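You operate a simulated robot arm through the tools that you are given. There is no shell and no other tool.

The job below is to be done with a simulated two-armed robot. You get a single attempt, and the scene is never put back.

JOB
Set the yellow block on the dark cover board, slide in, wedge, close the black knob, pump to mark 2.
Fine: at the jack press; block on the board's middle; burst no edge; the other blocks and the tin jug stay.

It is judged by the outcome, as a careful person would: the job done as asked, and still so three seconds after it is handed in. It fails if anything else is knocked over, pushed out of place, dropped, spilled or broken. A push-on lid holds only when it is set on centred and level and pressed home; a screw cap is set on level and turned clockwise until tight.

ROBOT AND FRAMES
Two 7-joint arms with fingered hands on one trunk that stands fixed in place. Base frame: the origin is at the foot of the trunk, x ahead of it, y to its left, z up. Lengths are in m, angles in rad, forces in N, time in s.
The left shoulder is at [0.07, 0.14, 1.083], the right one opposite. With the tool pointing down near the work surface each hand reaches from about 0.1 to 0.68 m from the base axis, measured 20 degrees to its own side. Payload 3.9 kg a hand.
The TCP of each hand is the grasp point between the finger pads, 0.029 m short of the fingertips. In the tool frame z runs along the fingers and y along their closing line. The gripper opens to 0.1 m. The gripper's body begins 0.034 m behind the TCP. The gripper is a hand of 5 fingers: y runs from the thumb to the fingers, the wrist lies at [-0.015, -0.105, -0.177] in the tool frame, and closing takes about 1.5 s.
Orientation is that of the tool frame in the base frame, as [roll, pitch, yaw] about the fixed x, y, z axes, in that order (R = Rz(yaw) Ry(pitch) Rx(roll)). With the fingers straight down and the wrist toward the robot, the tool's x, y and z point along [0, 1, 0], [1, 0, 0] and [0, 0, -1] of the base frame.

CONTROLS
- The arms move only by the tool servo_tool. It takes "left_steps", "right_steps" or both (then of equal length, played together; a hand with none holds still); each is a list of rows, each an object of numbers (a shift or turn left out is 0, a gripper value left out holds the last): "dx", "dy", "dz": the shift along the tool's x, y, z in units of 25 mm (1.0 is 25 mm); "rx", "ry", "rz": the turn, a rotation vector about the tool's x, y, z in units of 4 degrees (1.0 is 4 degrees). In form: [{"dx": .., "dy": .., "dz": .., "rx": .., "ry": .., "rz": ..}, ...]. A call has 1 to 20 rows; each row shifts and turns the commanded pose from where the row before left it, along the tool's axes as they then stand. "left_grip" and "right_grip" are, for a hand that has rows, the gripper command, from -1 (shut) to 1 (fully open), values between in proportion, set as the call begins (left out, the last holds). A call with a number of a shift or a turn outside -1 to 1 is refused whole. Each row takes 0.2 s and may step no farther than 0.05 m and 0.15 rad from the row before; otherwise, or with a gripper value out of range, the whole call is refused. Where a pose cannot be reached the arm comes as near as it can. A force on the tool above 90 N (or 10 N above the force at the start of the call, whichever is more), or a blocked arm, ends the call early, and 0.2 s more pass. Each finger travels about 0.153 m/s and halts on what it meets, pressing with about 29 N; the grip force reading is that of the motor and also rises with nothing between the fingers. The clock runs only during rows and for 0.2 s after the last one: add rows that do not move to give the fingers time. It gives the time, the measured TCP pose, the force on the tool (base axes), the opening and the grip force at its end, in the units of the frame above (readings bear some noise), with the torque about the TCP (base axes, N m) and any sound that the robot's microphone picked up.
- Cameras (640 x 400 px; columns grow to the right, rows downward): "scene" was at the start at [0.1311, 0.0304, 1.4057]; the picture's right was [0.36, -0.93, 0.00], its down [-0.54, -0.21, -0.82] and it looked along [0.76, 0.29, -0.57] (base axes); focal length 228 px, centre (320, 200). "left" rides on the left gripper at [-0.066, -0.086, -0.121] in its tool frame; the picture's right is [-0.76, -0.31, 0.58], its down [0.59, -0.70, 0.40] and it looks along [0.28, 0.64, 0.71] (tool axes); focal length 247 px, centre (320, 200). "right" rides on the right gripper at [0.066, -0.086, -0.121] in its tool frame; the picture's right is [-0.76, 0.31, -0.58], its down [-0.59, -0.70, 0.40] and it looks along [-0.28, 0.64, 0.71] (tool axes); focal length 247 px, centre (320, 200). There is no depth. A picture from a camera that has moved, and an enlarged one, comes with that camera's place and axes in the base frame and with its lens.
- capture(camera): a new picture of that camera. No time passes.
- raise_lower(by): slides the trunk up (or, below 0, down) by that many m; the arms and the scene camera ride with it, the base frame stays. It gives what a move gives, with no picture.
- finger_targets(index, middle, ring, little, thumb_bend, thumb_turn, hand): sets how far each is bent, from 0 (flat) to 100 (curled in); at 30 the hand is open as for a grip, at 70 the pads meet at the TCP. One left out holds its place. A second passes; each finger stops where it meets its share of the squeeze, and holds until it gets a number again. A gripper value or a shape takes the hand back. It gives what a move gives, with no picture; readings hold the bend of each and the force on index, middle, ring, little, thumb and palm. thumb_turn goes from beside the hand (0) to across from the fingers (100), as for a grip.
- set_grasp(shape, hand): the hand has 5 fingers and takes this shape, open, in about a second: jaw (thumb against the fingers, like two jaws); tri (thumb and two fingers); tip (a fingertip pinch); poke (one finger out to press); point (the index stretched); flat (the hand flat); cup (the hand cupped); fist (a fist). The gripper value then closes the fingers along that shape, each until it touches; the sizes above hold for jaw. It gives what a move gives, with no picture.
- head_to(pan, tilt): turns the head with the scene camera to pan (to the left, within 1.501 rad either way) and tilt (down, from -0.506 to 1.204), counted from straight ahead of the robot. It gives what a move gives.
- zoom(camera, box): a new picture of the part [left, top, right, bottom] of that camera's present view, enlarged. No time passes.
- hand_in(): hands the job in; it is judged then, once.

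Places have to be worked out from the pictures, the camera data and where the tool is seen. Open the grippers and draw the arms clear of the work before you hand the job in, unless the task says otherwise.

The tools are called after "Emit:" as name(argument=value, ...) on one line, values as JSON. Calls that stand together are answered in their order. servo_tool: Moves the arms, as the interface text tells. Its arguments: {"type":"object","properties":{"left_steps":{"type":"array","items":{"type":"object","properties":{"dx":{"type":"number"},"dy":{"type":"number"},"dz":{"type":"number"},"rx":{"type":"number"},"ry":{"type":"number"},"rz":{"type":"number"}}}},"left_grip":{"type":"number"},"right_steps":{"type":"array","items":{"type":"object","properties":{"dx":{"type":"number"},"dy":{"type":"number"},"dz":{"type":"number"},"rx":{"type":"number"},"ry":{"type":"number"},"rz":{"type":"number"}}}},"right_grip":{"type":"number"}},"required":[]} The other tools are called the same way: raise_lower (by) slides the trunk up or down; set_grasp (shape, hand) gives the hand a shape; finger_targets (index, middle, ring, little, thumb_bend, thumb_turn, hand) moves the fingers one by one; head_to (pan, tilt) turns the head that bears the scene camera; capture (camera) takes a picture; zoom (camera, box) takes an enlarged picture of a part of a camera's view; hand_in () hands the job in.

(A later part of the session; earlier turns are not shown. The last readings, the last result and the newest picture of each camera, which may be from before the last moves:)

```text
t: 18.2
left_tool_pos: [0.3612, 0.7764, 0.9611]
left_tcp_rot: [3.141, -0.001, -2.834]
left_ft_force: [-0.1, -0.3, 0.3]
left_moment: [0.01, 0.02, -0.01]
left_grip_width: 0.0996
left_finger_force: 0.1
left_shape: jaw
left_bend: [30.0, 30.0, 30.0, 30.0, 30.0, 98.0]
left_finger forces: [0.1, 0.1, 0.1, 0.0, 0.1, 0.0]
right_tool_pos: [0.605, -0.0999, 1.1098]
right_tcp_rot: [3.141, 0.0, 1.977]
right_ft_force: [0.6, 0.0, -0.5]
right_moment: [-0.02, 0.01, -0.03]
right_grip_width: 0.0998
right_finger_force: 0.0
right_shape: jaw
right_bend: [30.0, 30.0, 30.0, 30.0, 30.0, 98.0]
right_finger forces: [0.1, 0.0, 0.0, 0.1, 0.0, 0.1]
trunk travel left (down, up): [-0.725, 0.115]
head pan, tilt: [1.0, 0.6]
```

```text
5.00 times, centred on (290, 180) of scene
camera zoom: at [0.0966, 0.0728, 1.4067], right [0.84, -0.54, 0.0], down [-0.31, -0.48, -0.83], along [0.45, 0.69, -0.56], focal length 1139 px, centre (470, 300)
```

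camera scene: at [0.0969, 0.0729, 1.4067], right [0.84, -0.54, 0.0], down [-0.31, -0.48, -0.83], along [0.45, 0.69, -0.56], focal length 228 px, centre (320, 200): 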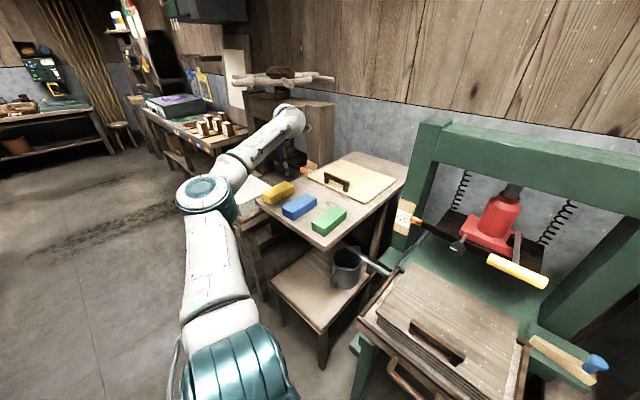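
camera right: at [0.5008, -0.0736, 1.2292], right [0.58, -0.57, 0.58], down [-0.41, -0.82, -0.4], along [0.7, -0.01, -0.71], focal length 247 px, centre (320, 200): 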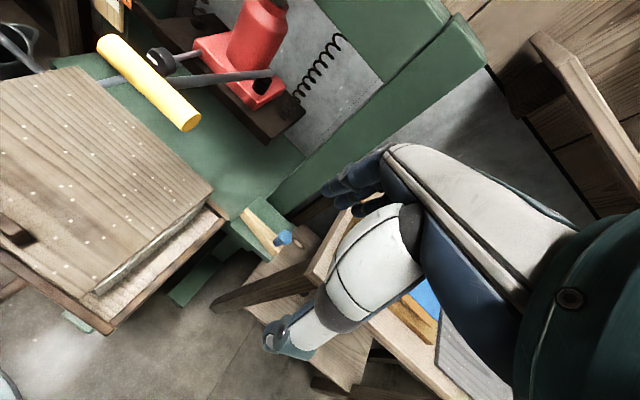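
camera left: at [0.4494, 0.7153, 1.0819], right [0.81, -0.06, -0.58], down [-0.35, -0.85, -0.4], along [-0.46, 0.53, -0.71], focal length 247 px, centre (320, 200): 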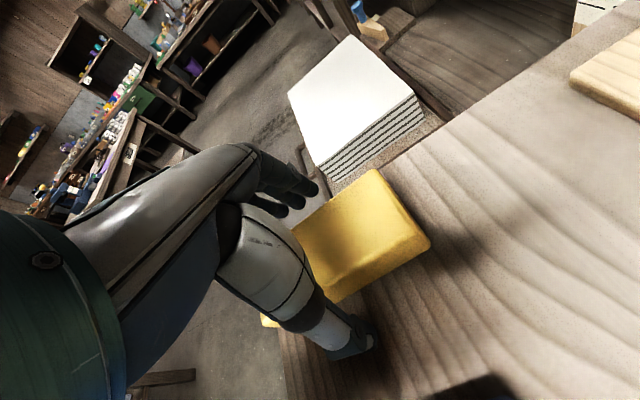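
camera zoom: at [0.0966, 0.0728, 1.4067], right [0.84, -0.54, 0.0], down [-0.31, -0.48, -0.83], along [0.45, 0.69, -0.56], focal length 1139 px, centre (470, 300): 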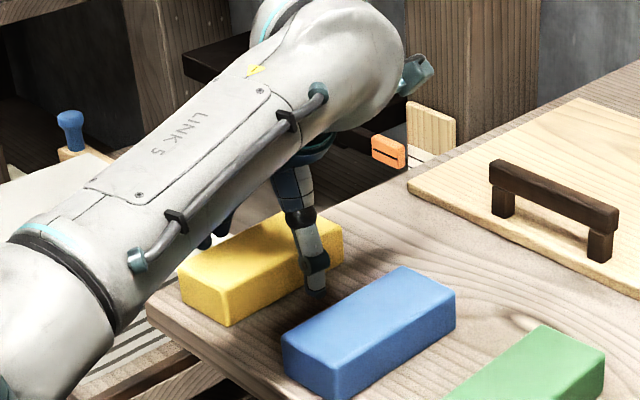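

The thumb is on the near side and the fingers on the far side of the yellow block, with clearance to the blue one. I go down 9 mm and close.

Emit:
servo_tool(left_steps=[{"dz": 0.2}, {"dz": 0.16}, {}])

Emit:
servo_tool(left_steps=[{}, {}, {}, {}, {}, {}, {}, {}, {}], left_grip=-1)

Emit:
capture(camera="left")

Emit:
zoom(camera="scene", box=[240, 140, 340, 220])

```text
t: 19.0
left_tool_pos: [0.361, 0.7766, 0.9534]
left_tcp_rot: [-3.141, 0.0, -2.835]
left_ft_force: [-0.7, 1.3, 0.5]
left_moment: [-0.02, -0.02, 0.0]
left_grip_width: 0.0997
left_finger_force: 0.0
left_shape: jaw
left_bend: [30.0, 30.0, 30.0, 30.0, 30.0, 98.0]
left_finger forces: [0.0, 0.0, 0.1, 0.1, 0.1, 0.0]
right_tool_pos: [0.6054, -0.0984, 1.1103]
right_tcp_rot: [-3.141, 0.0, 1.98]
right_ft_force: [0.2, 0.4, 0.4]
right_moment: [0.0, 0.0, 0.01]
right_grip_width: 0.0997
right_finger_force: 0.0
right_shape: jaw
right_bend: [30.0, 30.0, 30.0, 30.0, 30.0, 98.0]
right_finger forces: [0.0, 0.0, 0.0, 0.0, 0.1, 0.0]
trunk travel left (down, up): [-0.725, 0.115]
head pan, tilt: [1.0, 0.6]
```

```text
t: 21.0
left_tool_pos: [0.3609, 0.7764, 0.9526]
left_tcp_rot: [-3.141, 0.0, -2.835]
left_ft_force: [-0.5, 0.2, -0.3]
left_moment: [-0.01, 0.05, 0.01]
left_grip_width: 0.0499
left_finger_force: 28.2
left_shape: jaw
left_bend: [41.0, 44.0, 74.0, 52.0, 31.0, 98.0]
left_finger forces: [14.7, 6.8, 3.4, 2.1, 26.7, 0.0]
right_tool_pos: [0.6049, -0.0998, 1.1102]
right_tcp_rot: [-3.141, 0.001, 1.978]
right_ft_force: [0.2, -0.6, 0.4]
right_moment: [-0.01, -0.03, 0.01]
right_grip_width: 0.0996
right_finger_force: 0.0
right_shape: jaw
right_bend: [30.0, 30.0, 30.0, 30.0, 30.0, 98.0]
right_finger forces: [0.1, 0.0, 0.1, 0.0, 0.0, 0.1]
trunk travel left (down, up): [-0.725, 0.115]
head pan, tilt: [1.0, 0.6]
```

```text
taken
camera left: at [0.45, 0.7156, 1.0737], right [0.81, -0.06, -0.58], down [-0.35, -0.85, -0.4], along [-0.46, 0.53, -0.71], focal length 247 px, centre (320, 200)
```

left: 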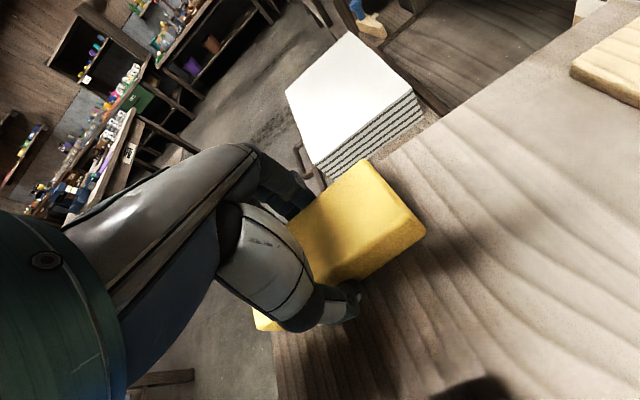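

```text
5.00 times, centred on (290, 180) of scene
camera zoom: at [0.0968, 0.0732, 1.4067], right [0.84, -0.54, 0.0], down [-0.31, -0.48, -0.83], along [0.45, 0.69, -0.57], focal length 1139 px, centre (470, 300)
```

zoom: 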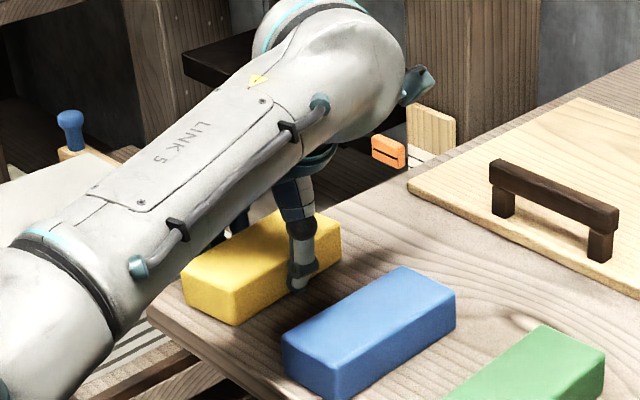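

The block is gripped (opening 0.05 m, ~28 N). I lift straight up a little and check that it comes level.

Emit:
servo_tool(left_steps=[{"dz": -0.4}, {"dz": -0.6}, {"dz": -0.8}, {"dz": -0.8}, {"dz": -0.8}, {}])

Emit:
capture(camera="left")

Emit:
zoom(camera="scene", box=[240, 120, 340, 200])

```text
t: 22.4
left_tool_pos: [0.3614, 0.7771, 1.0397]
left_tcp_rot: [3.141, 0.0, -2.833]
left_ft_force: [-0.2, 0.0, -1.8]
left_moment: [0.0, -0.03, 0.02]
left_grip_width: 0.0499
left_finger_force: 28.2
left_shape: jaw
left_bend: [41.0, 44.0, 74.0, 53.0, 31.0, 98.0]
left_finger forces: [14.7, 6.7, 3.4, 1.9, 26.6, 0.0]
right_tool_pos: [0.6055, -0.0981, 1.1102]
right_tcp_rot: [3.141, -0.001, 1.979]
right_ft_force: [0.3, 0.4, -0.8]
right_moment: [0.01, 0.04, 0.0]
right_grip_width: 0.1
right_finger_force: 0.0
right_shape: jaw
right_bend: [30.0, 30.0, 30.0, 30.0, 30.0, 98.0]
right_finger forces: [0.0, 0.0, 0.0, 0.0, 0.1, 0.0]
trunk travel left (down, up): [-0.725, 0.115]
head pan, tilt: [1.0, 0.6]
```

```text
taken
camera left: at [0.4506, 0.7167, 1.1595], right [0.81, -0.06, -0.58], down [-0.35, -0.85, -0.4], along [-0.46, 0.53, -0.71], focal length 247 px, centre (320, 200)
```

left: 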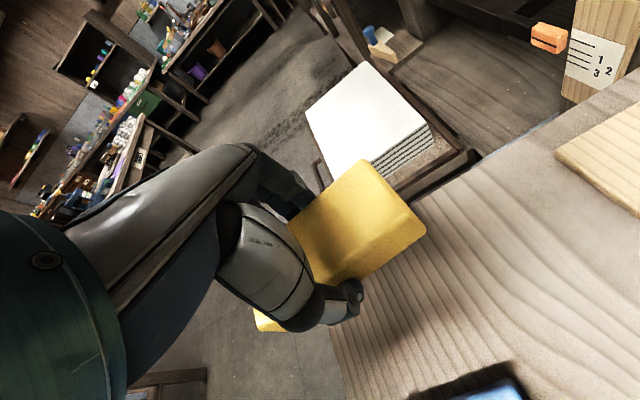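

```text
5.00 times, centred on (290, 160) of scene
camera zoom: at [0.0969, 0.0737, 1.4066], right [0.84, -0.54, 0.0], down [-0.31, -0.48, -0.82], along [0.45, 0.69, -0.57], focal length 1139 px, centre (470, 400)
```

zoom: 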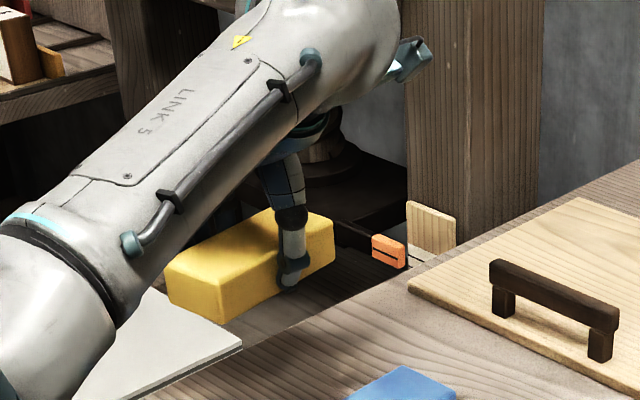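

The block is held level. I carry it up and back toward the robot over the tables' gap before turning it.

Emit:
servo_tool(left_steps=[{"dz": -0.8}, {"dz": -0.8}, {"dy": -0.9}, {"dy": -0.9}, {"dy": -0.9}, {"dy": -0.9}, {"dy": -0.9}, {"dy": -0.9}, {"dy": -0.9}, {"dy": -0.9}, {"dy": -0.9}, {"dy": -0.9}, {"dy": -0.9}, {"dy": -0.9}, {"dy": -0.9}, {}])

Emit:
head_to(pan=0.5, tilt=0.7)

Emit:
capture(camera="scene")

```text
t: 25.8
left_tool_pos: [0.4494, 0.4982, 1.0798]
left_tcp_rot: [-3.14, -0.001, -2.835]
left_ft_force: [0.1, -0.2, -0.1]
left_moment: [-0.02, -0.01, -0.02]
left_grip_width: 0.0499
left_finger_force: 28.9
left_shape: jaw
left_bend: [41.0, 44.0, 74.0, 53.0, 32.0, 98.0]
left_finger forces: [14.7, 6.7, 3.4, 1.9, 26.7, 0.1]
right_tool_pos: [0.6057, -0.0983, 1.1109]
right_tcp_rot: [3.14, 0.0, 1.979]
right_ft_force: [0.8, 0.5, -0.1]
right_moment: [-0.03, 0.0, 0.01]
right_grip_width: 0.0998
right_finger_force: 0.1
right_shape: jaw
right_bend: [30.0, 30.0, 30.0, 30.0, 30.0, 98.0]
right_finger forces: [0.1, 0.0, 0.1, 0.0, 0.0, 0.1]
trunk travel left (down, up): [-0.725, 0.115]
head pan, tilt: [1.0, 0.6]
```

```text
t: 26.7
left_tool_pos: [0.4496, 0.4979, 1.0798]
left_tcp_rot: [3.141, -0.001, -2.834]
left_ft_force: [0.1, 0.0, -2.2]
left_moment: [-0.03, -0.01, 0.0]
left_grip_width: 0.0501
left_finger_force: 28.5
left_shape: jaw
left_bend: [41.0, 44.0, 74.0, 53.0, 32.0, 98.0]
left_finger forces: [14.7, 6.6, 3.4, 1.9, 26.7, 0.0]
right_tool_pos: [0.6043, -0.0988, 1.1101]
right_tcp_rot: [3.141, 0.0, 1.978]
right_ft_force: [-0.4, -0.2, -0.6]
right_moment: [-0.01, 0.01, -0.03]
right_grip_width: 0.1
right_finger_force: 0.1
right_shape: jaw
right_bend: [30.0, 30.0, 30.0, 30.0, 30.0, 98.0]
right_finger forces: [0.0, 0.0, 0.0, 0.0, 0.1, 0.0]
trunk travel left (down, up): [-0.725, 0.115]
head pan, tilt: [0.499, 0.7]
```

```text
taken
camera scene: at [0.1237, 0.0396, 1.3981], right [0.48, -0.88, 0.0], down [-0.57, -0.31, -0.76], along [0.67, 0.37, -0.64], focal length 228 px, centre (320, 200)
```

scene: 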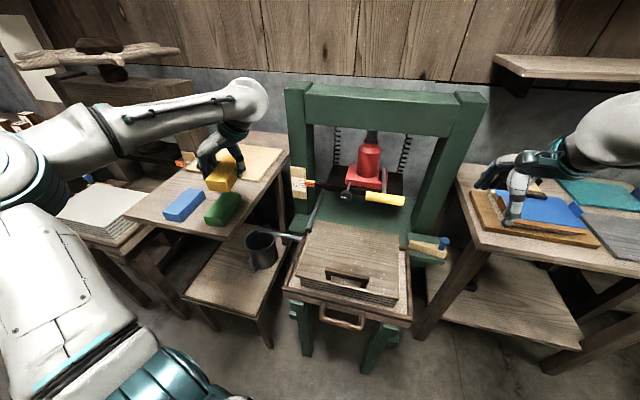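

Carried back over the green block at safe height. Now I rotate the hand ~92° so the block's long side lies across the board.

Emit:
servo_tool(left_steps=[{"rz": 1}, {"rz": 1}, {"rz": 1}, {"rz": 1}, {"rz": 1}, {"rz": 1}, {"rz": 1}, {"rz": 1}, {"rz": 1}, {"rz": 1}, {"rz": 1}, {"rz": 1}, {"rz": 1}, {"rz": 1}, {"rz": 1}, {"rz": 1}, {"rz": 1}, {"rz": 1}, {"rz": 1}, {"rz": 1}])

Emit:
servo_tool(left_steps=[{"rz": 1}, {"rz": 1}, {"rz": 1}, {"rz": 0.2}, {}])

Emit:
capture(camera="scene")

Emit:
capture(camera="left")

```text
t: 30.9
left_tool_pos: [0.4486, 0.4991, 1.0795]
left_tcp_rot: [3.141, 0.001, 2.051]
left_ft_force: [0.5, -0.4, -0.8]
left_moment: [-0.02, 0.01, -0.01]
left_grip_width: 0.05
left_finger_force: 29.3
left_shape: jaw
left_bend: [41.0, 44.0, 74.0, 53.0, 32.0, 98.0]
left_finger forces: [14.8, 6.6, 3.4, 1.9, 26.5, 0.0]
right_tool_pos: [0.6064, -0.099, 1.1102]
right_tcp_rot: [3.14, 0.001, 1.978]
right_ft_force: [-0.3, 0.4, 0.2]
right_moment: [0.01, 0.03, -0.01]
right_grip_width: 0.0998
right_finger_force: 0.0
right_shape: jaw
right_bend: [30.0, 30.0, 30.0, 30.0, 30.0, 98.0]
right_finger forces: [0.1, 0.0, 0.1, 0.0, 0.1, 0.0]
trunk travel left (down, up): [-0.725, 0.115]
head pan, tilt: [0.499, 0.7]
```

```text
t: 32.1
left_tool_pos: [0.4518, 0.4974, 1.0795]
left_tcp_rot: [3.141, 0.0, 1.83]
left_ft_force: [0.7, 0.8, -0.5]
left_moment: [-0.04, 0.01, -0.01]
left_grip_width: 0.0497
left_finger_force: 29.6
left_shape: jaw
left_bend: [41.0, 44.0, 74.0, 53.0, 32.0, 98.0]
left_finger forces: [14.6, 6.7, 3.3, 2.0, 26.7, 0.0]
right_tool_pos: [0.6058, -0.0991, 1.1111]
right_tcp_rot: [3.141, 0.001, 1.978]
right_ft_force: [0.2, 0.6, 0.9]
right_moment: [-0.01, -0.03, -0.01]
right_grip_width: 0.1001
right_finger_force: 0.1
right_shape: jaw
right_bend: [30.0, 30.0, 30.0, 30.0, 30.0, 98.0]
right_finger forces: [0.0, 0.1, 0.0, 0.0, 0.0, 0.0]
trunk travel left (down, up): [-0.725, 0.115]
head pan, tilt: [0.499, 0.7]
```

```text
taken
camera scene: at [0.1238, 0.0395, 1.398], right [0.48, -0.88, 0.0], down [-0.57, -0.31, -0.76], along [0.67, 0.37, -0.64], focal length 228 px, centre (320, 200)
```

scene: 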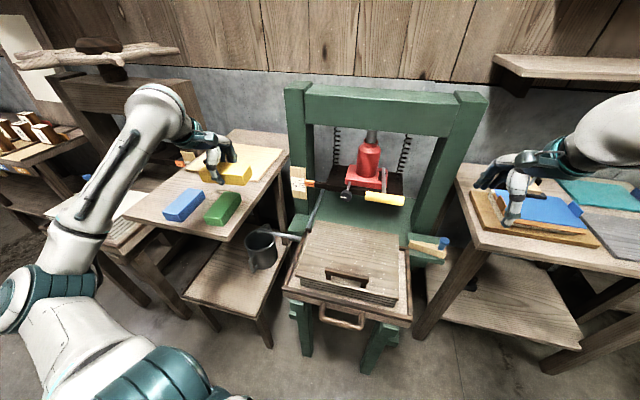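

```text
taken
camera left: at [0.3844, 0.4137, 1.2], right [-0.1, -0.81, -0.58], down [-0.83, 0.39, -0.4], along [0.55, 0.44, -0.71], focal length 247 px, centre (320, 200)
```

left: 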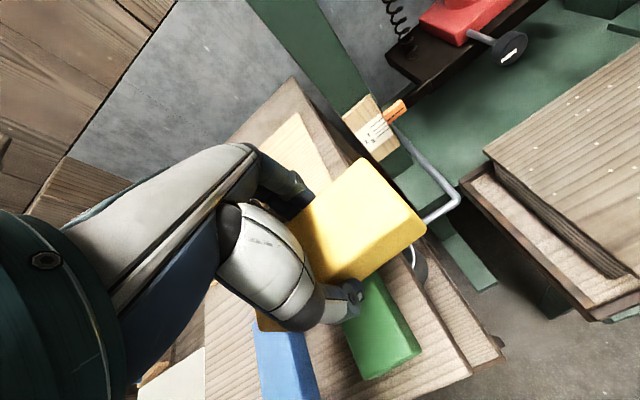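

Orientation is right (yaw 1.83). I move to the left side of the tray at the same height, staying clear of the pump lever, to get a close view of the board.

Emit:
servo_tool(left_steps=[{"dx": -0.92, "dy": 0.08}, {"dx": -0.92, "dy": 0.08}, {"dx": -0.92, "dy": 0.08}, {"dx": -0.92, "dy": 0.08}, {"dx": -0.92, "dy": 0.08}, {"dx": -0.92, "dy": 0.08}, {"dx": -0.92, "dy": 0.08}, {"dx": -0.92, "dy": 0.08}, {"dx": -0.92, "dy": 0.08}, {"dx": -0.92, "dy": 0.08}, {}])

Emit:
capture(camera="left")

Emit:
capture(camera="scene")

Emit:
zoom(camera="scene", box=[260, 170, 440, 320])

```text
t: 34.5
left_tool_pos: [0.5273, 0.2823, 1.0806]
left_tcp_rot: [3.141, 0.002, 1.829]
left_ft_force: [0.0, 1.1, -0.7]
left_moment: [-0.03, 0.01, -0.01]
left_grip_width: 0.0496
left_finger_force: 29.2
left_shape: jaw
left_bend: [41.0, 44.0, 75.0, 53.0, 32.0, 98.0]
left_finger forces: [14.8, 6.7, 3.4, 1.9, 26.7, 0.1]
right_tool_pos: [0.6055, -0.0985, 1.1095]
right_tcp_rot: [-3.141, 0.002, 1.98]
right_ft_force: [-0.8, 1.0, 0.0]
right_moment: [-0.01, -0.02, 0.02]
right_grip_width: 0.0998
right_finger_force: 0.0
right_shape: jaw
right_bend: [30.0, 30.0, 30.0, 30.0, 30.0, 98.0]
right_finger forces: [0.1, 0.0, 0.0, 0.0, 0.0, 0.0]
trunk travel left (down, up): [-0.725, 0.115]
head pan, tilt: [0.499, 0.7]
```

```text
taken
camera left: at [0.4623, 0.196, 1.2004], right [-0.1, -0.81, -0.58], down [-0.83, 0.39, -0.4], along [0.55, 0.44, -0.71], focal length 247 px, centre (320, 200)
```

left: 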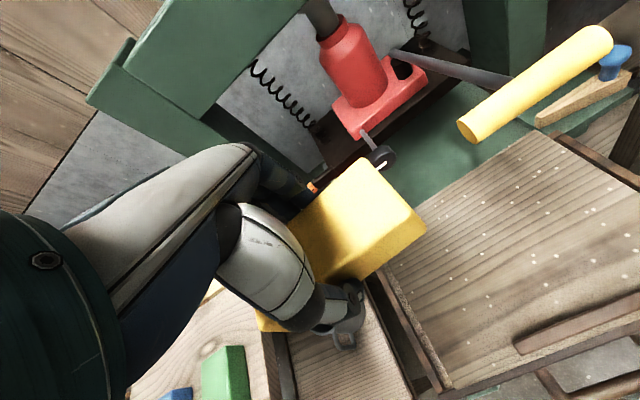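

```text
taken
camera scene: at [0.1236, 0.0404, 1.398], right [0.48, -0.88, 0.0], down [-0.57, -0.31, -0.76], along [0.67, 0.37, -0.64], focal length 228 px, centre (320, 200)
```

scene: 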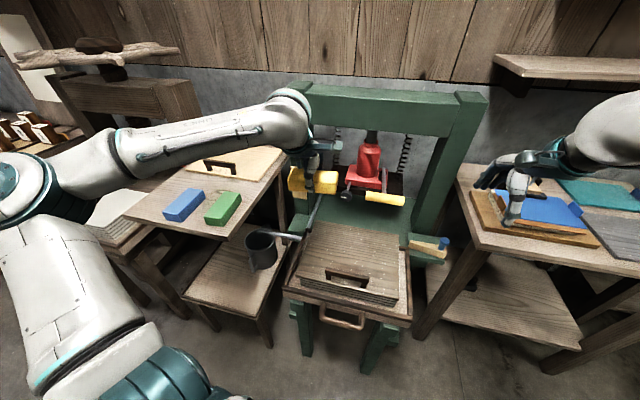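

```text
2.67 times, centred on (350, 245) of scene
camera zoom: at [0.1236, 0.0404, 1.398], right [0.48, -0.88, 0.0], down [-0.57, -0.31, -0.76], along [0.67, 0.37, -0.64], focal length 607 px, centre (240, 80)
```

zoom: 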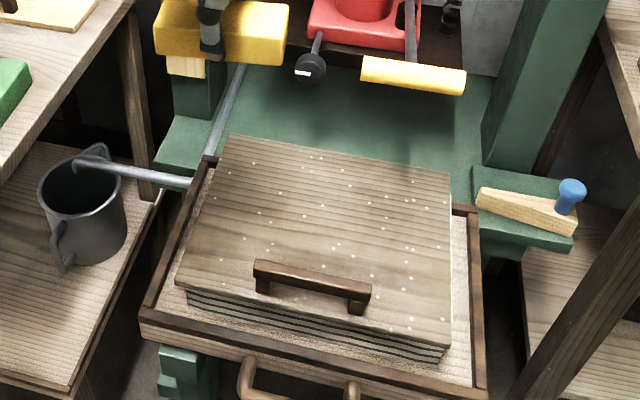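

I zoom the left camera on the board to refine its height and edges.

Emit:
zoom(camera="left", box=[360, 120, 640, 400])

Emit:
zoom(camera="right", box=[0, 40, 260, 340])

```text
1.43 times, centred on (500, 260) of left
camera zoom: at [0.4623, 0.196, 1.2004], right [-0.1, -0.81, -0.58], down [-0.83, 0.39, -0.4], along [0.55, 0.44, -0.71], focal length 353 px, centre (63, 114)
```

zoom: 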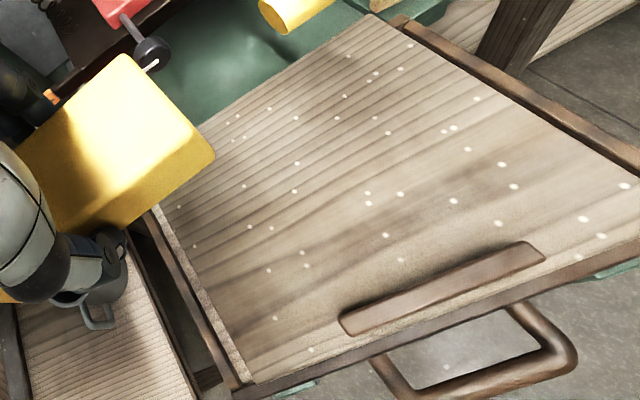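

```text
1.33 times, centred on (130, 190) of right
camera zoom: at [0.5007, -0.0718, 1.2296], right [0.58, -0.57, 0.58], down [-0.41, -0.82, -0.4], along [0.7, -0.01, -0.71], focal length 329 px, centre (573, 213)
```

zoom: 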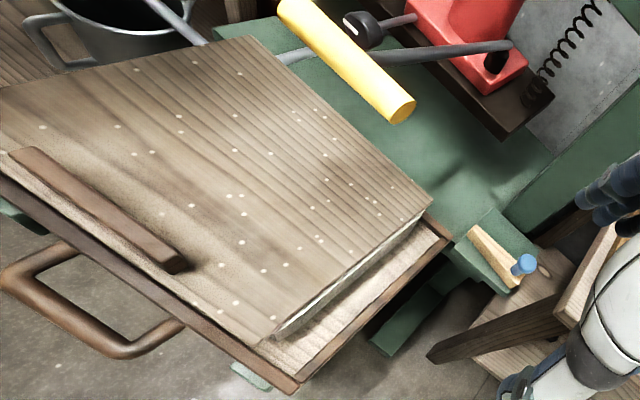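

Combining views: board centre ≈ (0.567, 0.168), top z ≈ 0.79–0.80; block centre sits ~6 mm toward the fingers from the TCP. I descend beside the lever (left of it) to z ≈ 0.86.

Emit:
servo_tool(left_steps=[{"dz": 0.9}, {"dz": 0.9}, {"dz": 0.9}, {"dz": 0.9}, {"dz": 0.9}, {"dz": 0.9}, {"dz": 0.9}, {"dz": 0.9}, {"dz": 0.8}, {"dz": 0.7}, {}])

Emit:
capture(camera="left")

Emit:
zoom(camera="scene", box=[260, 150, 440, 300])

Emit:
zoom(camera="right", box=[0, 0, 300, 240])

```text
t: 36.9
left_tool_pos: [0.5271, 0.2802, 0.8623]
left_tcp_rot: [3.141, 0.001, 1.829]
left_ft_force: [-0.1, 0.5, -0.8]
left_moment: [-0.01, 0.01, 0.0]
left_grip_width: 0.0499
left_finger_force: 29.0
left_shape: jaw
left_bend: [41.0, 44.0, 75.0, 53.0, 32.0, 98.0]
left_finger forces: [14.9, 6.7, 3.4, 1.9, 26.7, 0.0]
right_tool_pos: [0.605, -0.0984, 1.11]
right_tcp_rot: [-3.141, -0.001, 1.98]
right_ft_force: [0.1, 1.4, -0.3]
right_moment: [0.04, 0.02, 0.0]
right_grip_width: 0.1
right_finger_force: 0.0
right_shape: jaw
right_bend: [30.0, 30.0, 30.0, 30.0, 30.0, 98.0]
right_finger forces: [0.0, 0.0, 0.1, 0.0, 0.1, 0.0]
trunk travel left (down, up): [-0.725, 0.115]
head pan, tilt: [0.499, 0.7]
```

```text
taken
camera left: at [0.461, 0.1953, 0.9826], right [-0.1, -0.81, -0.58], down [-0.83, 0.39, -0.4], along [0.55, 0.44, -0.71], focal length 247 px, centre (320, 200)
```

left: 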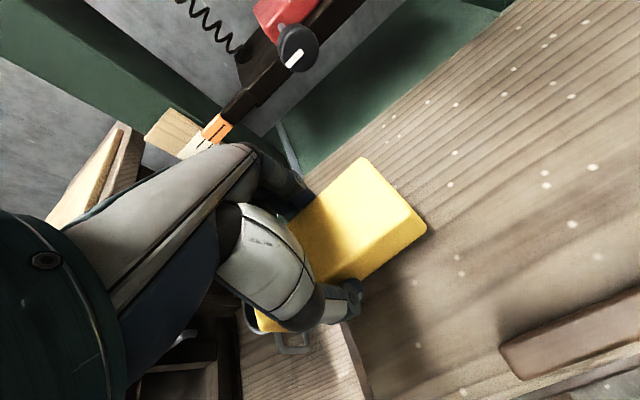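

```text
2.67 times, centred on (350, 225) of scene
camera zoom: at [0.1234, 0.0391, 1.3981], right [0.48, -0.88, 0.0], down [-0.57, -0.31, -0.77], along [0.67, 0.37, -0.64], focal length 607 px, centre (240, 133)
```

zoom: 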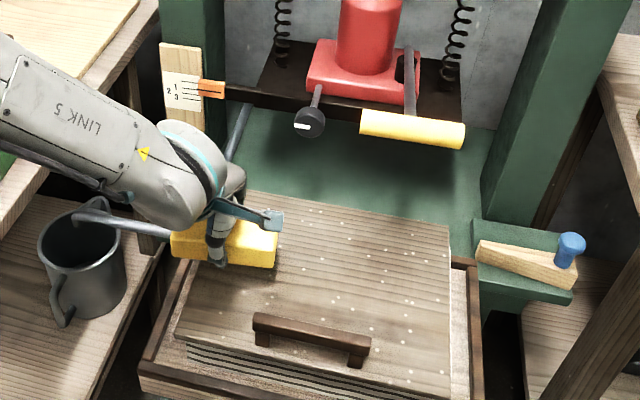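

```text
1.67 times, centred on (150, 120) of right
camera zoom: at [0.5005, -0.073, 1.2296], right [0.58, -0.57, 0.58], down [-0.41, -0.82, -0.4], along [0.7, -0.01, -0.71], focal length 412 px, centre (603, 333)
```

zoom: 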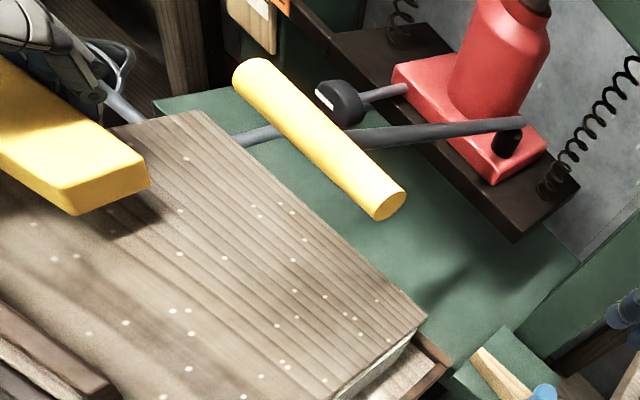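

Clear of the lever. I slide the block right to the board's middle at low height (under the lever's level).

Emit:
servo_tool(left_steps=[{"dx": -0.78, "dy": 0.03, "dz": 0.09}, {"dx": -0.78, "dy": 0.03, "dz": 0.09}, {"dx": -0.78, "dy": 0.03, "dz": 0.09}, {"dx": -0.78, "dy": 0.03, "dz": 0.09}, {"dx": -0.78, "dy": 0.03, "dz": 0.09}, {"dx": -0.78, "dy": 0.03, "dz": 0.09}, {}])

Emit:
zoom(camera="scene", box=[270, 170, 430, 310])

Emit:
zoom(camera="right", box=[0, 0, 300, 240])

Emit:
capture(camera="left")

```text
t: 38.5
left_tool_pos: [0.5635, 0.1691, 0.8509]
left_tcp_rot: [-3.141, 0.003, 1.829]
left_ft_force: [0.7, 0.5, -2.6]
left_moment: [0.03, 0.04, -0.01]
left_grip_width: 0.0502
left_finger_force: 29.1
left_shape: jaw
left_bend: [41.0, 44.0, 75.0, 53.0, 32.0, 98.0]
left_finger forces: [14.8, 6.6, 3.4, 1.9, 26.7, 0.1]
right_tool_pos: [0.6048, -0.0988, 1.109]
right_tcp_rot: [-3.141, -0.001, 1.979]
right_ft_force: [-0.4, 0.1, -0.4]
right_moment: [0.0, 0.0, 0.02]
right_grip_width: 0.0997
right_finger_force: 0.0
right_shape: jaw
right_bend: [30.0, 30.0, 30.0, 30.0, 30.0, 98.0]
right_finger forces: [0.1, 0.1, 0.0, 0.0, 0.0, 0.0]
trunk travel left (down, up): [-0.725, 0.115]
head pan, tilt: [0.499, 0.7]
```

```text
2.86 times, centred on (350, 240) of scene
camera zoom: at [0.1235, 0.0402, 1.398], right [0.48, -0.88, 0.0], down [-0.57, -0.31, -0.76], along [0.67, 0.37, -0.64], focal length 651 px, centre (234, 86)
```

zoom: 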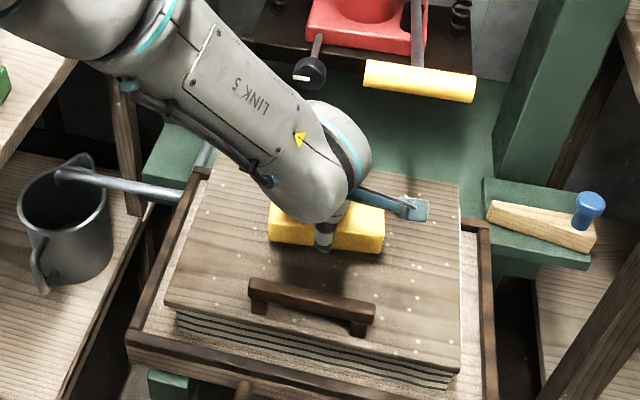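

```text
1.67 times, centred on (150, 120) of right
camera zoom: at [0.5007, -0.072, 1.2296], right [0.58, -0.57, 0.58], down [-0.41, -0.82, -0.4], along [0.7, -0.01, -0.71], focal length 412 px, centre (603, 333)
```

zoom: 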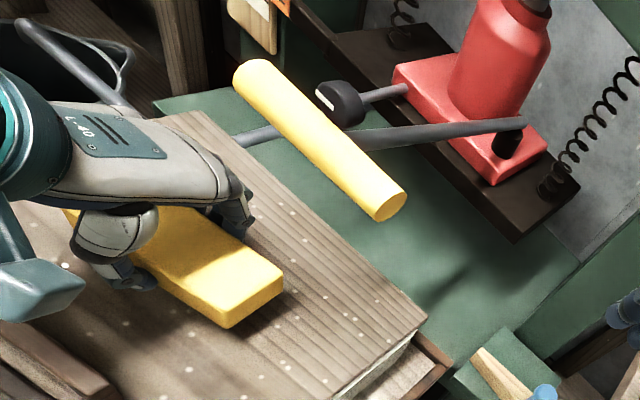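

```text
taken
camera left: at [0.4977, 0.084, 0.9706], right [-0.1, -0.81, -0.58], down [-0.83, 0.39, -0.4], along [0.55, 0.44, -0.71], focal length 247 px, centre (320, 200)
```

left: 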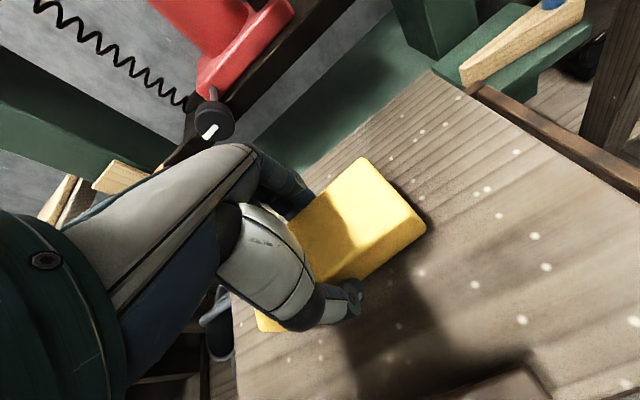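

The block hovers ~2 cm over the board and, from three views, its centre is within a few mm of the board's middle; I shift 3 mm left and start lowering gently.

Emit:
servo_tool(left_steps=[{"dx": 0.12, "dz": 0.2}, {"dz": 0.2}, {"dz": 0.16}, {}])

Emit:
servo_tool(left_steps=[{"dz": 0.1}, {"dz": 0.1}, {}])

Emit:
zoom(camera="right", box=[0, 60, 200, 220])

Emit:
zoom(camera="scene", box=[310, 210, 400, 270])

```text
t: 39.5
left_tool_pos: [0.5629, 0.1717, 0.8364]
left_tcp_rot: [-3.141, -0.001, 1.828]
left_ft_force: [-0.5, -0.6, -0.7]
left_moment: [0.0, 0.01, 0.0]
left_grip_width: 0.0499
left_finger_force: 29.6
left_shape: jaw
left_bend: [41.0, 44.0, 75.0, 53.0, 32.0, 98.0]
left_finger forces: [14.8, 6.6, 3.4, 1.8, 26.8, 0.0]
right_tool_pos: [0.6058, -0.0987, 1.1097]
right_tcp_rot: [-3.141, -0.001, 1.98]
right_ft_force: [-0.2, 0.5, -0.5]
right_moment: [-0.03, 0.0, 0.01]
right_grip_width: 0.0998
right_finger_force: 0.0
right_shape: jaw
right_bend: [30.0, 30.0, 30.0, 30.0, 30.0, 98.0]
right_finger forces: [0.0, 0.1, 0.0, 0.1, 0.1, 0.1]
trunk travel left (down, up): [-0.725, 0.115]
head pan, tilt: [0.499, 0.7]
```

```text
t: 40.3
left_tool_pos: [0.5621, 0.1715, 0.8297]
left_tcp_rot: [-3.141, -0.001, 1.83]
left_ft_force: [0.4, 0.6, -2.3]
left_moment: [-0.01, -0.01, 0.02]
left_grip_width: 0.0499
left_finger_force: 29.1
left_shape: jaw
left_bend: [41.0, 44.0, 75.0, 53.0, 32.0, 98.0]
left_finger forces: [14.7, 6.6, 3.3, 1.7, 26.7, 0.0]
right_tool_pos: [0.6046, -0.0989, 1.1099]
right_tcp_rot: [3.14, 0.0, 1.976]
right_ft_force: [0.2, 0.6, -0.7]
right_moment: [0.0, 0.0, 0.01]
right_grip_width: 0.0997
right_finger_force: 0.1
right_shape: jaw
right_bend: [30.0, 30.0, 30.0, 30.0, 30.0, 98.0]
right_finger forces: [0.1, 0.0, 0.0, 0.0, 0.1, 0.0]
trunk travel left (down, up): [-0.725, 0.115]
head pan, tilt: [0.499, 0.7]
```

```text
2.50 times, centred on (100, 140) of right
camera zoom: at [0.5008, -0.0727, 1.2295], right [0.58, -0.57, 0.58], down [-0.41, -0.82, -0.4], along [0.7, -0.01, -0.71], focal length 617 px, centre (870, 350)
```

zoom: 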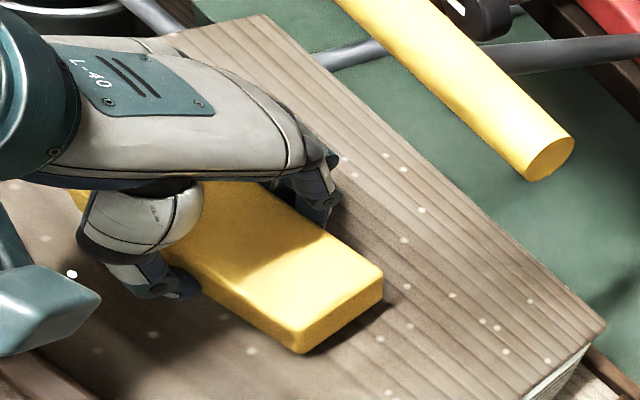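

```text
6.67 times, centred on (355, 240) of scene
camera zoom: at [0.1237, 0.0394, 1.398], right [0.48, -0.88, 0.0], down [-0.57, -0.31, -0.76], along [0.67, 0.37, -0.64], focal length 1518 px, centre (87, -67)
```

zoom: 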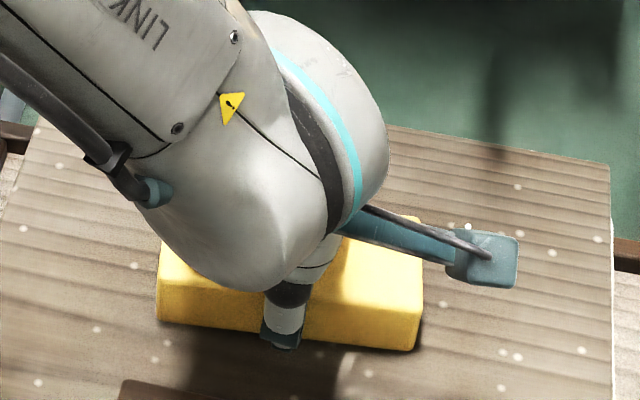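

No contact yet at TCP z = 0.830; the block is only slightly above the board. I go down in 2 mm steps.

Emit:
servo_tool(left_steps=[{"dz": 0.08}, {}])

Emit:
servo_tool(left_steps=[{"dz": 0.08}, {}])

Emit:
servo_tool(left_steps=[{"dz": 0.08}, {}])

```text
t: 40.9
left_tool_pos: [0.5622, 0.1724, 0.8286]
left_tcp_rot: [-3.142, 0.0, 1.828]
left_ft_force: [0.0, 0.3, -1.6]
left_moment: [0.01, 0.0, 0.0]
left_grip_width: 0.0498
left_finger_force: 28.7
left_shape: jaw
left_bend: [41.0, 44.0, 75.0, 53.0, 32.0, 98.0]
left_finger forces: [14.8, 6.6, 3.4, 1.8, 26.8, 0.0]
right_tool_pos: [0.6057, -0.0994, 1.1101]
right_tcp_rot: [-3.14, 0.001, 1.98]
right_ft_force: [-0.5, 0.1, 0.5]
right_moment: [0.0, -0.02, -0.01]
right_grip_width: 0.0998
right_finger_force: 0.0
right_shape: jaw
right_bend: [30.0, 30.0, 30.0, 30.0, 30.0, 98.0]
right_finger forces: [0.0, 0.0, 0.1, 0.1, 0.0, 0.0]
trunk travel left (down, up): [-0.725, 0.115]
head pan, tilt: [0.499, 0.7]
```

```text
t: 41.5
left_tool_pos: [0.5629, 0.1718, 0.8269]
left_tcp_rot: [3.141, 0.0, 1.829]
left_ft_force: [-0.7, 0.7, -1.6]
left_moment: [-0.01, 0.0, -0.02]
left_grip_width: 0.0498
left_finger_force: 29.2
left_shape: jaw
left_bend: [41.0, 44.0, 75.0, 53.0, 32.0, 98.0]
left_finger forces: [14.8, 6.5, 3.4, 1.9, 26.8, 0.1]
right_tool_pos: [0.6048, -0.0991, 1.1097]
right_tcp_rot: [3.142, -0.001, 1.978]
right_ft_force: [0.1, -0.1, -0.4]
right_moment: [-0.01, 0.03, 0.03]
right_grip_width: 0.0996
right_finger_force: 0.1
right_shape: jaw
right_bend: [30.0, 30.0, 30.0, 30.0, 30.0, 98.0]
right_finger forces: [0.0, 0.1, 0.1, 0.0, 0.0, 0.0]
trunk travel left (down, up): [-0.725, 0.115]
head pan, tilt: [0.499, 0.7]
```

```text
t: 42.1
left_tool_pos: [0.5626, 0.1705, 0.8237]
left_tcp_rot: [3.139, -0.001, 1.83]
left_ft_force: [-1.4, 0.3, 3.1]
left_moment: [-0.01, 0.11, 0.02]
left_grip_width: 0.0498
left_finger_force: 29.3
left_shape: jaw
left_bend: [41.0, 44.0, 75.0, 53.0, 32.0, 98.0]
left_finger forces: [15.0, 6.7, 3.6, 2.2, 27.8, 0.0]
right_tool_pos: [0.605, -0.0995, 1.11]
right_tcp_rot: [3.141, 0.0, 1.98]
right_ft_force: [-0.3, -0.4, -0.9]
right_moment: [0.0, -0.01, -0.02]
right_grip_width: 0.0997
right_finger_force: 0.1
right_shape: jaw
right_bend: [30.0, 30.0, 30.0, 30.0, 30.0, 98.0]
right_finger forces: [0.1, 0.1, 0.0, 0.0, 0.0, 0.0]
trunk travel left (down, up): [-0.725, 0.115]
head pan, tilt: [0.499, 0.7]
```

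Contact felt at z = 0.824 (board top ≈ 0.789). I ease down 1 mm so it is flat, then open the hand.

Emit:
servo_tool(left_steps=[{"dz": 0.03}, {}])

Emit:
servo_tool(left_steps=[{}, {}, {}, {}, {}, {}, {}], left_grip=1.0)

Emit:
zoom(camera="right", box=[0, 60, 200, 220])

Emit:
capture(camera="left")

```text
t: 42.7
left_tool_pos: [0.5625, 0.1717, 0.8236]
left_tcp_rot: [3.14, -0.002, 1.831]
left_ft_force: [0.0, 1.2, 4.9]
left_moment: [-0.02, 0.14, -0.02]
left_grip_width: 0.0498
left_finger_force: 29.0
left_shape: jaw
left_bend: [41.0, 44.0, 75.0, 53.0, 31.0, 98.0]
left_finger forces: [15.6, 7.1, 3.7, 2.5, 27.9, 0.0]
right_tool_pos: [0.6042, -0.0994, 1.1101]
right_tcp_rot: [-3.141, 0.0, 1.977]
right_ft_force: [0.2, -0.6, -0.7]
right_moment: [0.03, 0.02, 0.0]
right_grip_width: 0.0998
right_finger_force: 0.1
right_shape: jaw
right_bend: [30.0, 30.0, 30.0, 30.0, 30.0, 98.0]
right_finger forces: [0.0, 0.0, 0.0, 0.0, 0.0, 0.0]
trunk travel left (down, up): [-0.725, 0.115]
head pan, tilt: [0.499, 0.7]
```

```text
t: 44.3
left_tool_pos: [0.5618, 0.1713, 0.824]
left_tcp_rot: [3.141, 0.001, 1.829]
left_ft_force: [-0.3, -1.1, 0.6]
left_moment: [0.02, 0.01, 0.02]
left_grip_width: 0.1
left_finger_force: 0.1
left_shape: jaw
left_bend: [30.0, 30.0, 30.0, 30.0, 30.0, 98.0]
left_finger forces: [0.0, 0.0, 0.0, 0.0, 0.1, 0.0]
right_tool_pos: [0.6056, -0.0999, 1.1094]
right_tcp_rot: [-3.141, -0.001, 1.98]
right_ft_force: [0.2, -0.4, -0.1]
right_moment: [0.01, 0.02, 0.03]
right_grip_width: 0.0997
right_finger_force: 0.0
right_shape: jaw
right_bend: [30.0, 30.0, 30.0, 30.0, 30.0, 98.0]
right_finger forces: [0.1, 0.0, 0.0, 0.0, 0.1, 0.0]
trunk travel left (down, up): [-0.725, 0.115]
head pan, tilt: [0.499, 0.7]
```

```text
2.50 times, centred on (100, 140) of right
camera zoom: at [0.5008, -0.0727, 1.2295], right [0.58, -0.57, 0.58], down [-0.41, -0.82, -0.4], along [0.7, -0.01, -0.71], focal length 617 px, centre (870, 350)
```

zoom: 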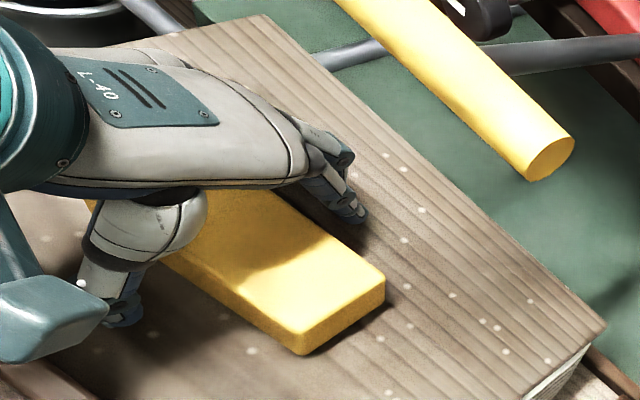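

```text
taken
camera left: at [0.4968, 0.0869, 0.9437], right [-0.1, -0.81, -0.58], down [-0.83, 0.39, -0.4], along [0.55, 0.44, -0.71], focal length 247 px, centre (320, 200)
```

left: 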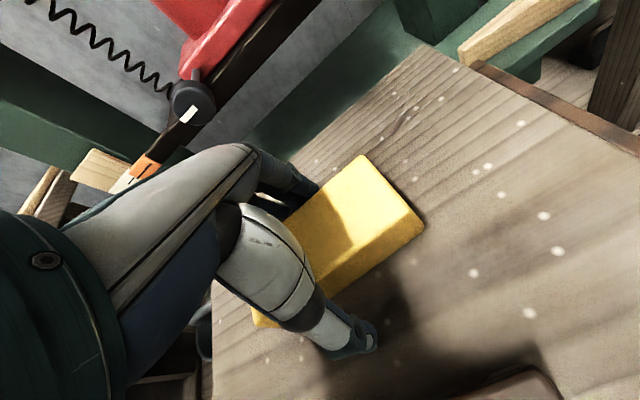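

Released cleanly. I withdraw the reverse way: up 4.5 cm, left past the lever, then up and back.

Emit:
servo_tool(left_steps=[{"dz": -0.6}, {"dz": -0.6}, {"dz": -0.6}, {"dx": 0.9}, {"dx": 0.9}, {"dx": 0.9}, {"dx": 0.9}, {"dx": 0.9}, {"dx": 0.9}, {"dz": -1}, {"dz": -1}, {"dz": -1}, {"dz": -1}, {"dz": -1}, {"dz": -1}, {}])

Emit:
capture(camera="scene")

Emit:
zoom(camera="scene", box=[270, 170, 430, 310])

Emit:
zoom(camera="right", box=[0, 40, 260, 340])

```text
t: 47.7
left_tool_pos: [0.5229, 0.303, 0.996]
left_tcp_rot: [-3.125, -0.007, 1.834]
left_ft_force: [-0.4, -0.2, -0.2]
left_moment: [-0.01, 0.01, 0.02]
left_grip_width: 0.0998
left_finger_force: 0.0
left_shape: jaw
left_bend: [30.0, 30.0, 30.0, 30.0, 30.0, 98.0]
left_finger forces: [0.0, 0.1, 0.0, 0.0, 0.0, 0.1]
left hand out of reach, approached as far as the arm can: row 14, 15
right_tool_pos: [0.6053, -0.0992, 1.1105]
right_tcp_rot: [-3.141, -0.001, 1.979]
right_ft_force: [-0.6, 0.5, 0.7]
right_moment: [0.01, 0.01, 0.03]
right_grip_width: 0.0998
right_finger_force: 0.0
right_shape: jaw
right_bend: [30.0, 30.0, 30.0, 30.0, 30.0, 98.0]
right_finger forces: [0.1, 0.0, 0.0, 0.1, 0.1, 0.1]
trunk travel left (down, up): [-0.725, 0.115]
head pan, tilt: [0.499, 0.7]
```

```text
taken
camera scene: at [0.1236, 0.0397, 1.3981], right [0.48, -0.88, 0.0], down [-0.57, -0.31, -0.76], along [0.67, 0.37, -0.64], focal length 228 px, centre (320, 200)
```

scene: 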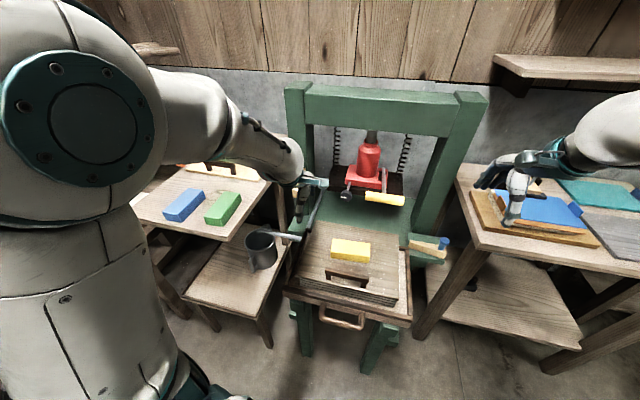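

```text
2.86 times, centred on (350, 240) of scene
camera zoom: at [0.1236, 0.0397, 1.3981], right [0.48, -0.88, 0.0], down [-0.57, -0.31, -0.76], along [0.67, 0.37, -0.64], focal length 651 px, centre (234, 86)
```

zoom: 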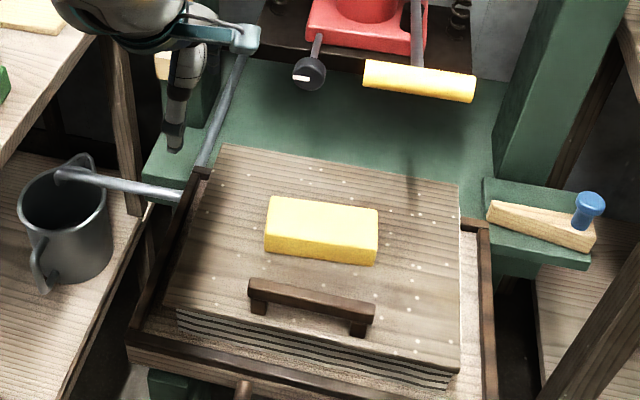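

```text
1.33 times, centred on (130, 190) of right
camera zoom: at [0.5007, -0.0724, 1.2296], right [0.58, -0.57, 0.58], down [-0.41, -0.82, -0.4], along [0.7, -0.01, -0.71], focal length 329 px, centre (573, 213)
```

zoom: 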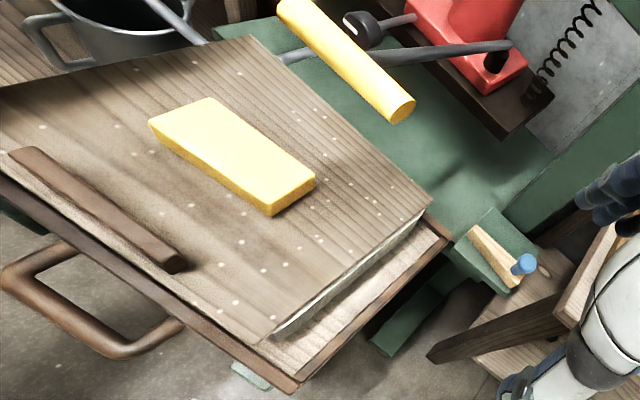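

The yellow block sits on the board's middle (block centre projects on the diagonal crossing within ~2 mm). Next: slide the tray in. I make a fist with the left hand and bring it back in front of the tray handle.

Emit:
servo_tool(left_steps=[{"dx": -0.3, "dy": -0.85, "dz": 0.15}, {"dx": -0.3, "dy": -0.85, "dz": 0.15}, {"dx": -0.3, "dy": -0.85, "dz": 0.15}, {"dx": -0.3, "dy": -0.85, "dz": 0.15}, {"dx": -0.3, "dy": -0.85, "dz": 0.15}, {"dx": -0.3, "dy": -0.85, "dz": 0.15}, {"dx": -0.3, "dy": -0.85, "dz": 0.15}, {"dx": -0.3, "dy": -0.85, "dz": 0.15}, {"dx": -0.3, "dy": -0.85, "dz": 0.15}, {"dx": -0.3, "dy": -0.85, "dz": 0.15}, {"dx": -0.3, "dy": -0.85, "dz": 0.15}, {"dx": -0.3, "dy": -0.85, "dz": 0.15}, {}])

Emit:
set_grasp(hand="left", shape="fist")

Emit:
capture(camera="scene")

Emit:
capture(camera="left")

Emit:
capture(camera="right")

```text
t: 50.5
left_tool_pos: [0.4289, 0.2112, 0.8922]
left_tcp_rot: [-3.134, 0.025, 1.84]
left_ft_force: [-0.5, 1.0, -0.6]
left_moment: [0.01, -0.01, 0.02]
left_grip_width: 0.0997
left_finger_force: 0.1
left_shape: jaw
left_bend: [30.0, 30.0, 30.0, 30.0, 30.0, 98.0]
left_finger forces: [0.1, 0.0, 0.0, 0.0, 0.0, 0.1]
left hand out of reach, approached as far as the arm can: row 1, 2, 3, 4, 5, 6, 7, 8, 9, 10, 11, 12
right_tool_pos: [0.6047, -0.098, 1.1098]
right_tcp_rot: [3.141, 0.0, 1.979]
right_ft_force: [-0.5, 0.1, -0.2]
right_moment: [0.01, -0.01, 0.02]
right_grip_width: 0.1
right_finger_force: 0.0
right_shape: jaw
right_bend: [30.0, 30.0, 30.0, 30.0, 30.0, 98.0]
right_finger forces: [0.1, 0.0, 0.0, 0.0, 0.0, 0.1]
trunk travel left (down, up): [-0.725, 0.115]
head pan, tilt: [0.499, 0.7]
```

```text
t: 51.4
left_tool_pos: [0.4301, 0.2079, 0.8924]
left_tcp_rot: [-3.135, 0.026, 1.835]
left_ft_force: [0.6, 0.8, 0.7]
left_moment: [0.0, 0.04, 0.0]
left_grip_width: 0.0
left_finger_force: 0.1
left_shape: fist
left_bend: [99.0, 100.0, 100.0, 100.0, 87.0, 84.0]
left_finger forces: [0.0, 0.1, 0.0, 0.1, 0.0, 0.0]
right_tool_pos: [0.6046, -0.0993, 1.1099]
right_tcp_rot: [-3.142, 0.001, 1.978]
right_ft_force: [-0.3, 0.1, 0.3]
right_moment: [-0.02, -0.02, -0.01]
right_grip_width: 0.0998
right_finger_force: 0.1
right_shape: jaw
right_bend: [30.0, 30.0, 30.0, 30.0, 30.0, 98.0]
right_finger forces: [0.0, 0.0, 0.0, 0.1, 0.0, 0.0]
trunk travel left (down, up): [-0.725, 0.115]
head pan, tilt: [0.499, 0.7]
```

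```text
taken
camera scene: at [0.1236, 0.0394, 1.3981], right [0.48, -0.88, 0.0], down [-0.57, -0.31, -0.76], along [0.67, 0.37, -0.64], focal length 228 px, centre (320, 200)
```

scene: 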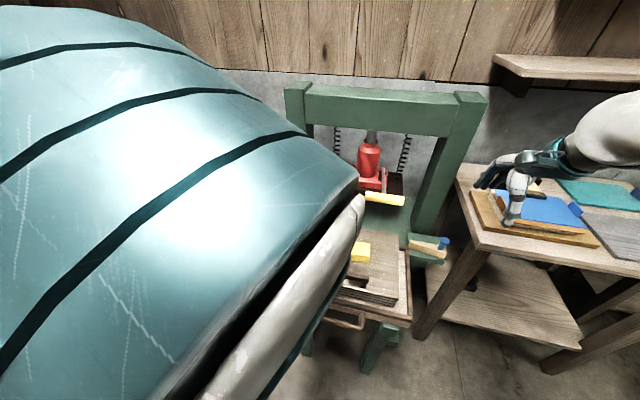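

```text
taken
camera left: at [0.3645, 0.1264, 1.016], right [-0.1, -0.83, -0.55], down [-0.83, 0.37, -0.41], along [0.55, 0.42, -0.72], focal length 247 px, centre (320, 200)
```

left: 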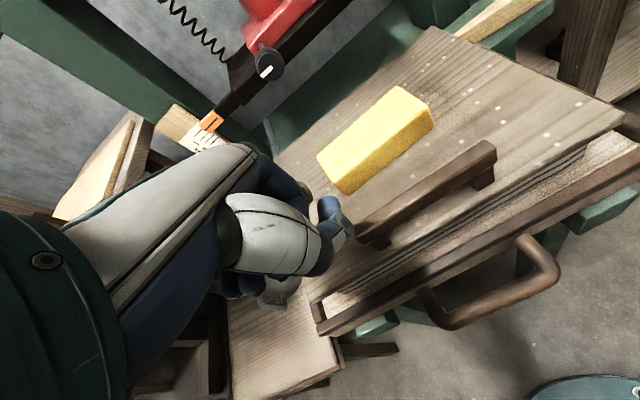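

```text
taken
camera right: at [0.5008, -0.0727, 1.2295], right [0.58, -0.57, 0.58], down [-0.41, -0.82, -0.4], along [0.7, -0.01, -0.71], focal length 247 px, centre (320, 200)
```

right: 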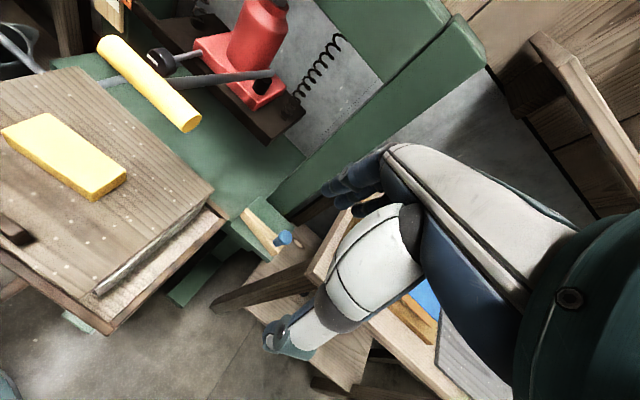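

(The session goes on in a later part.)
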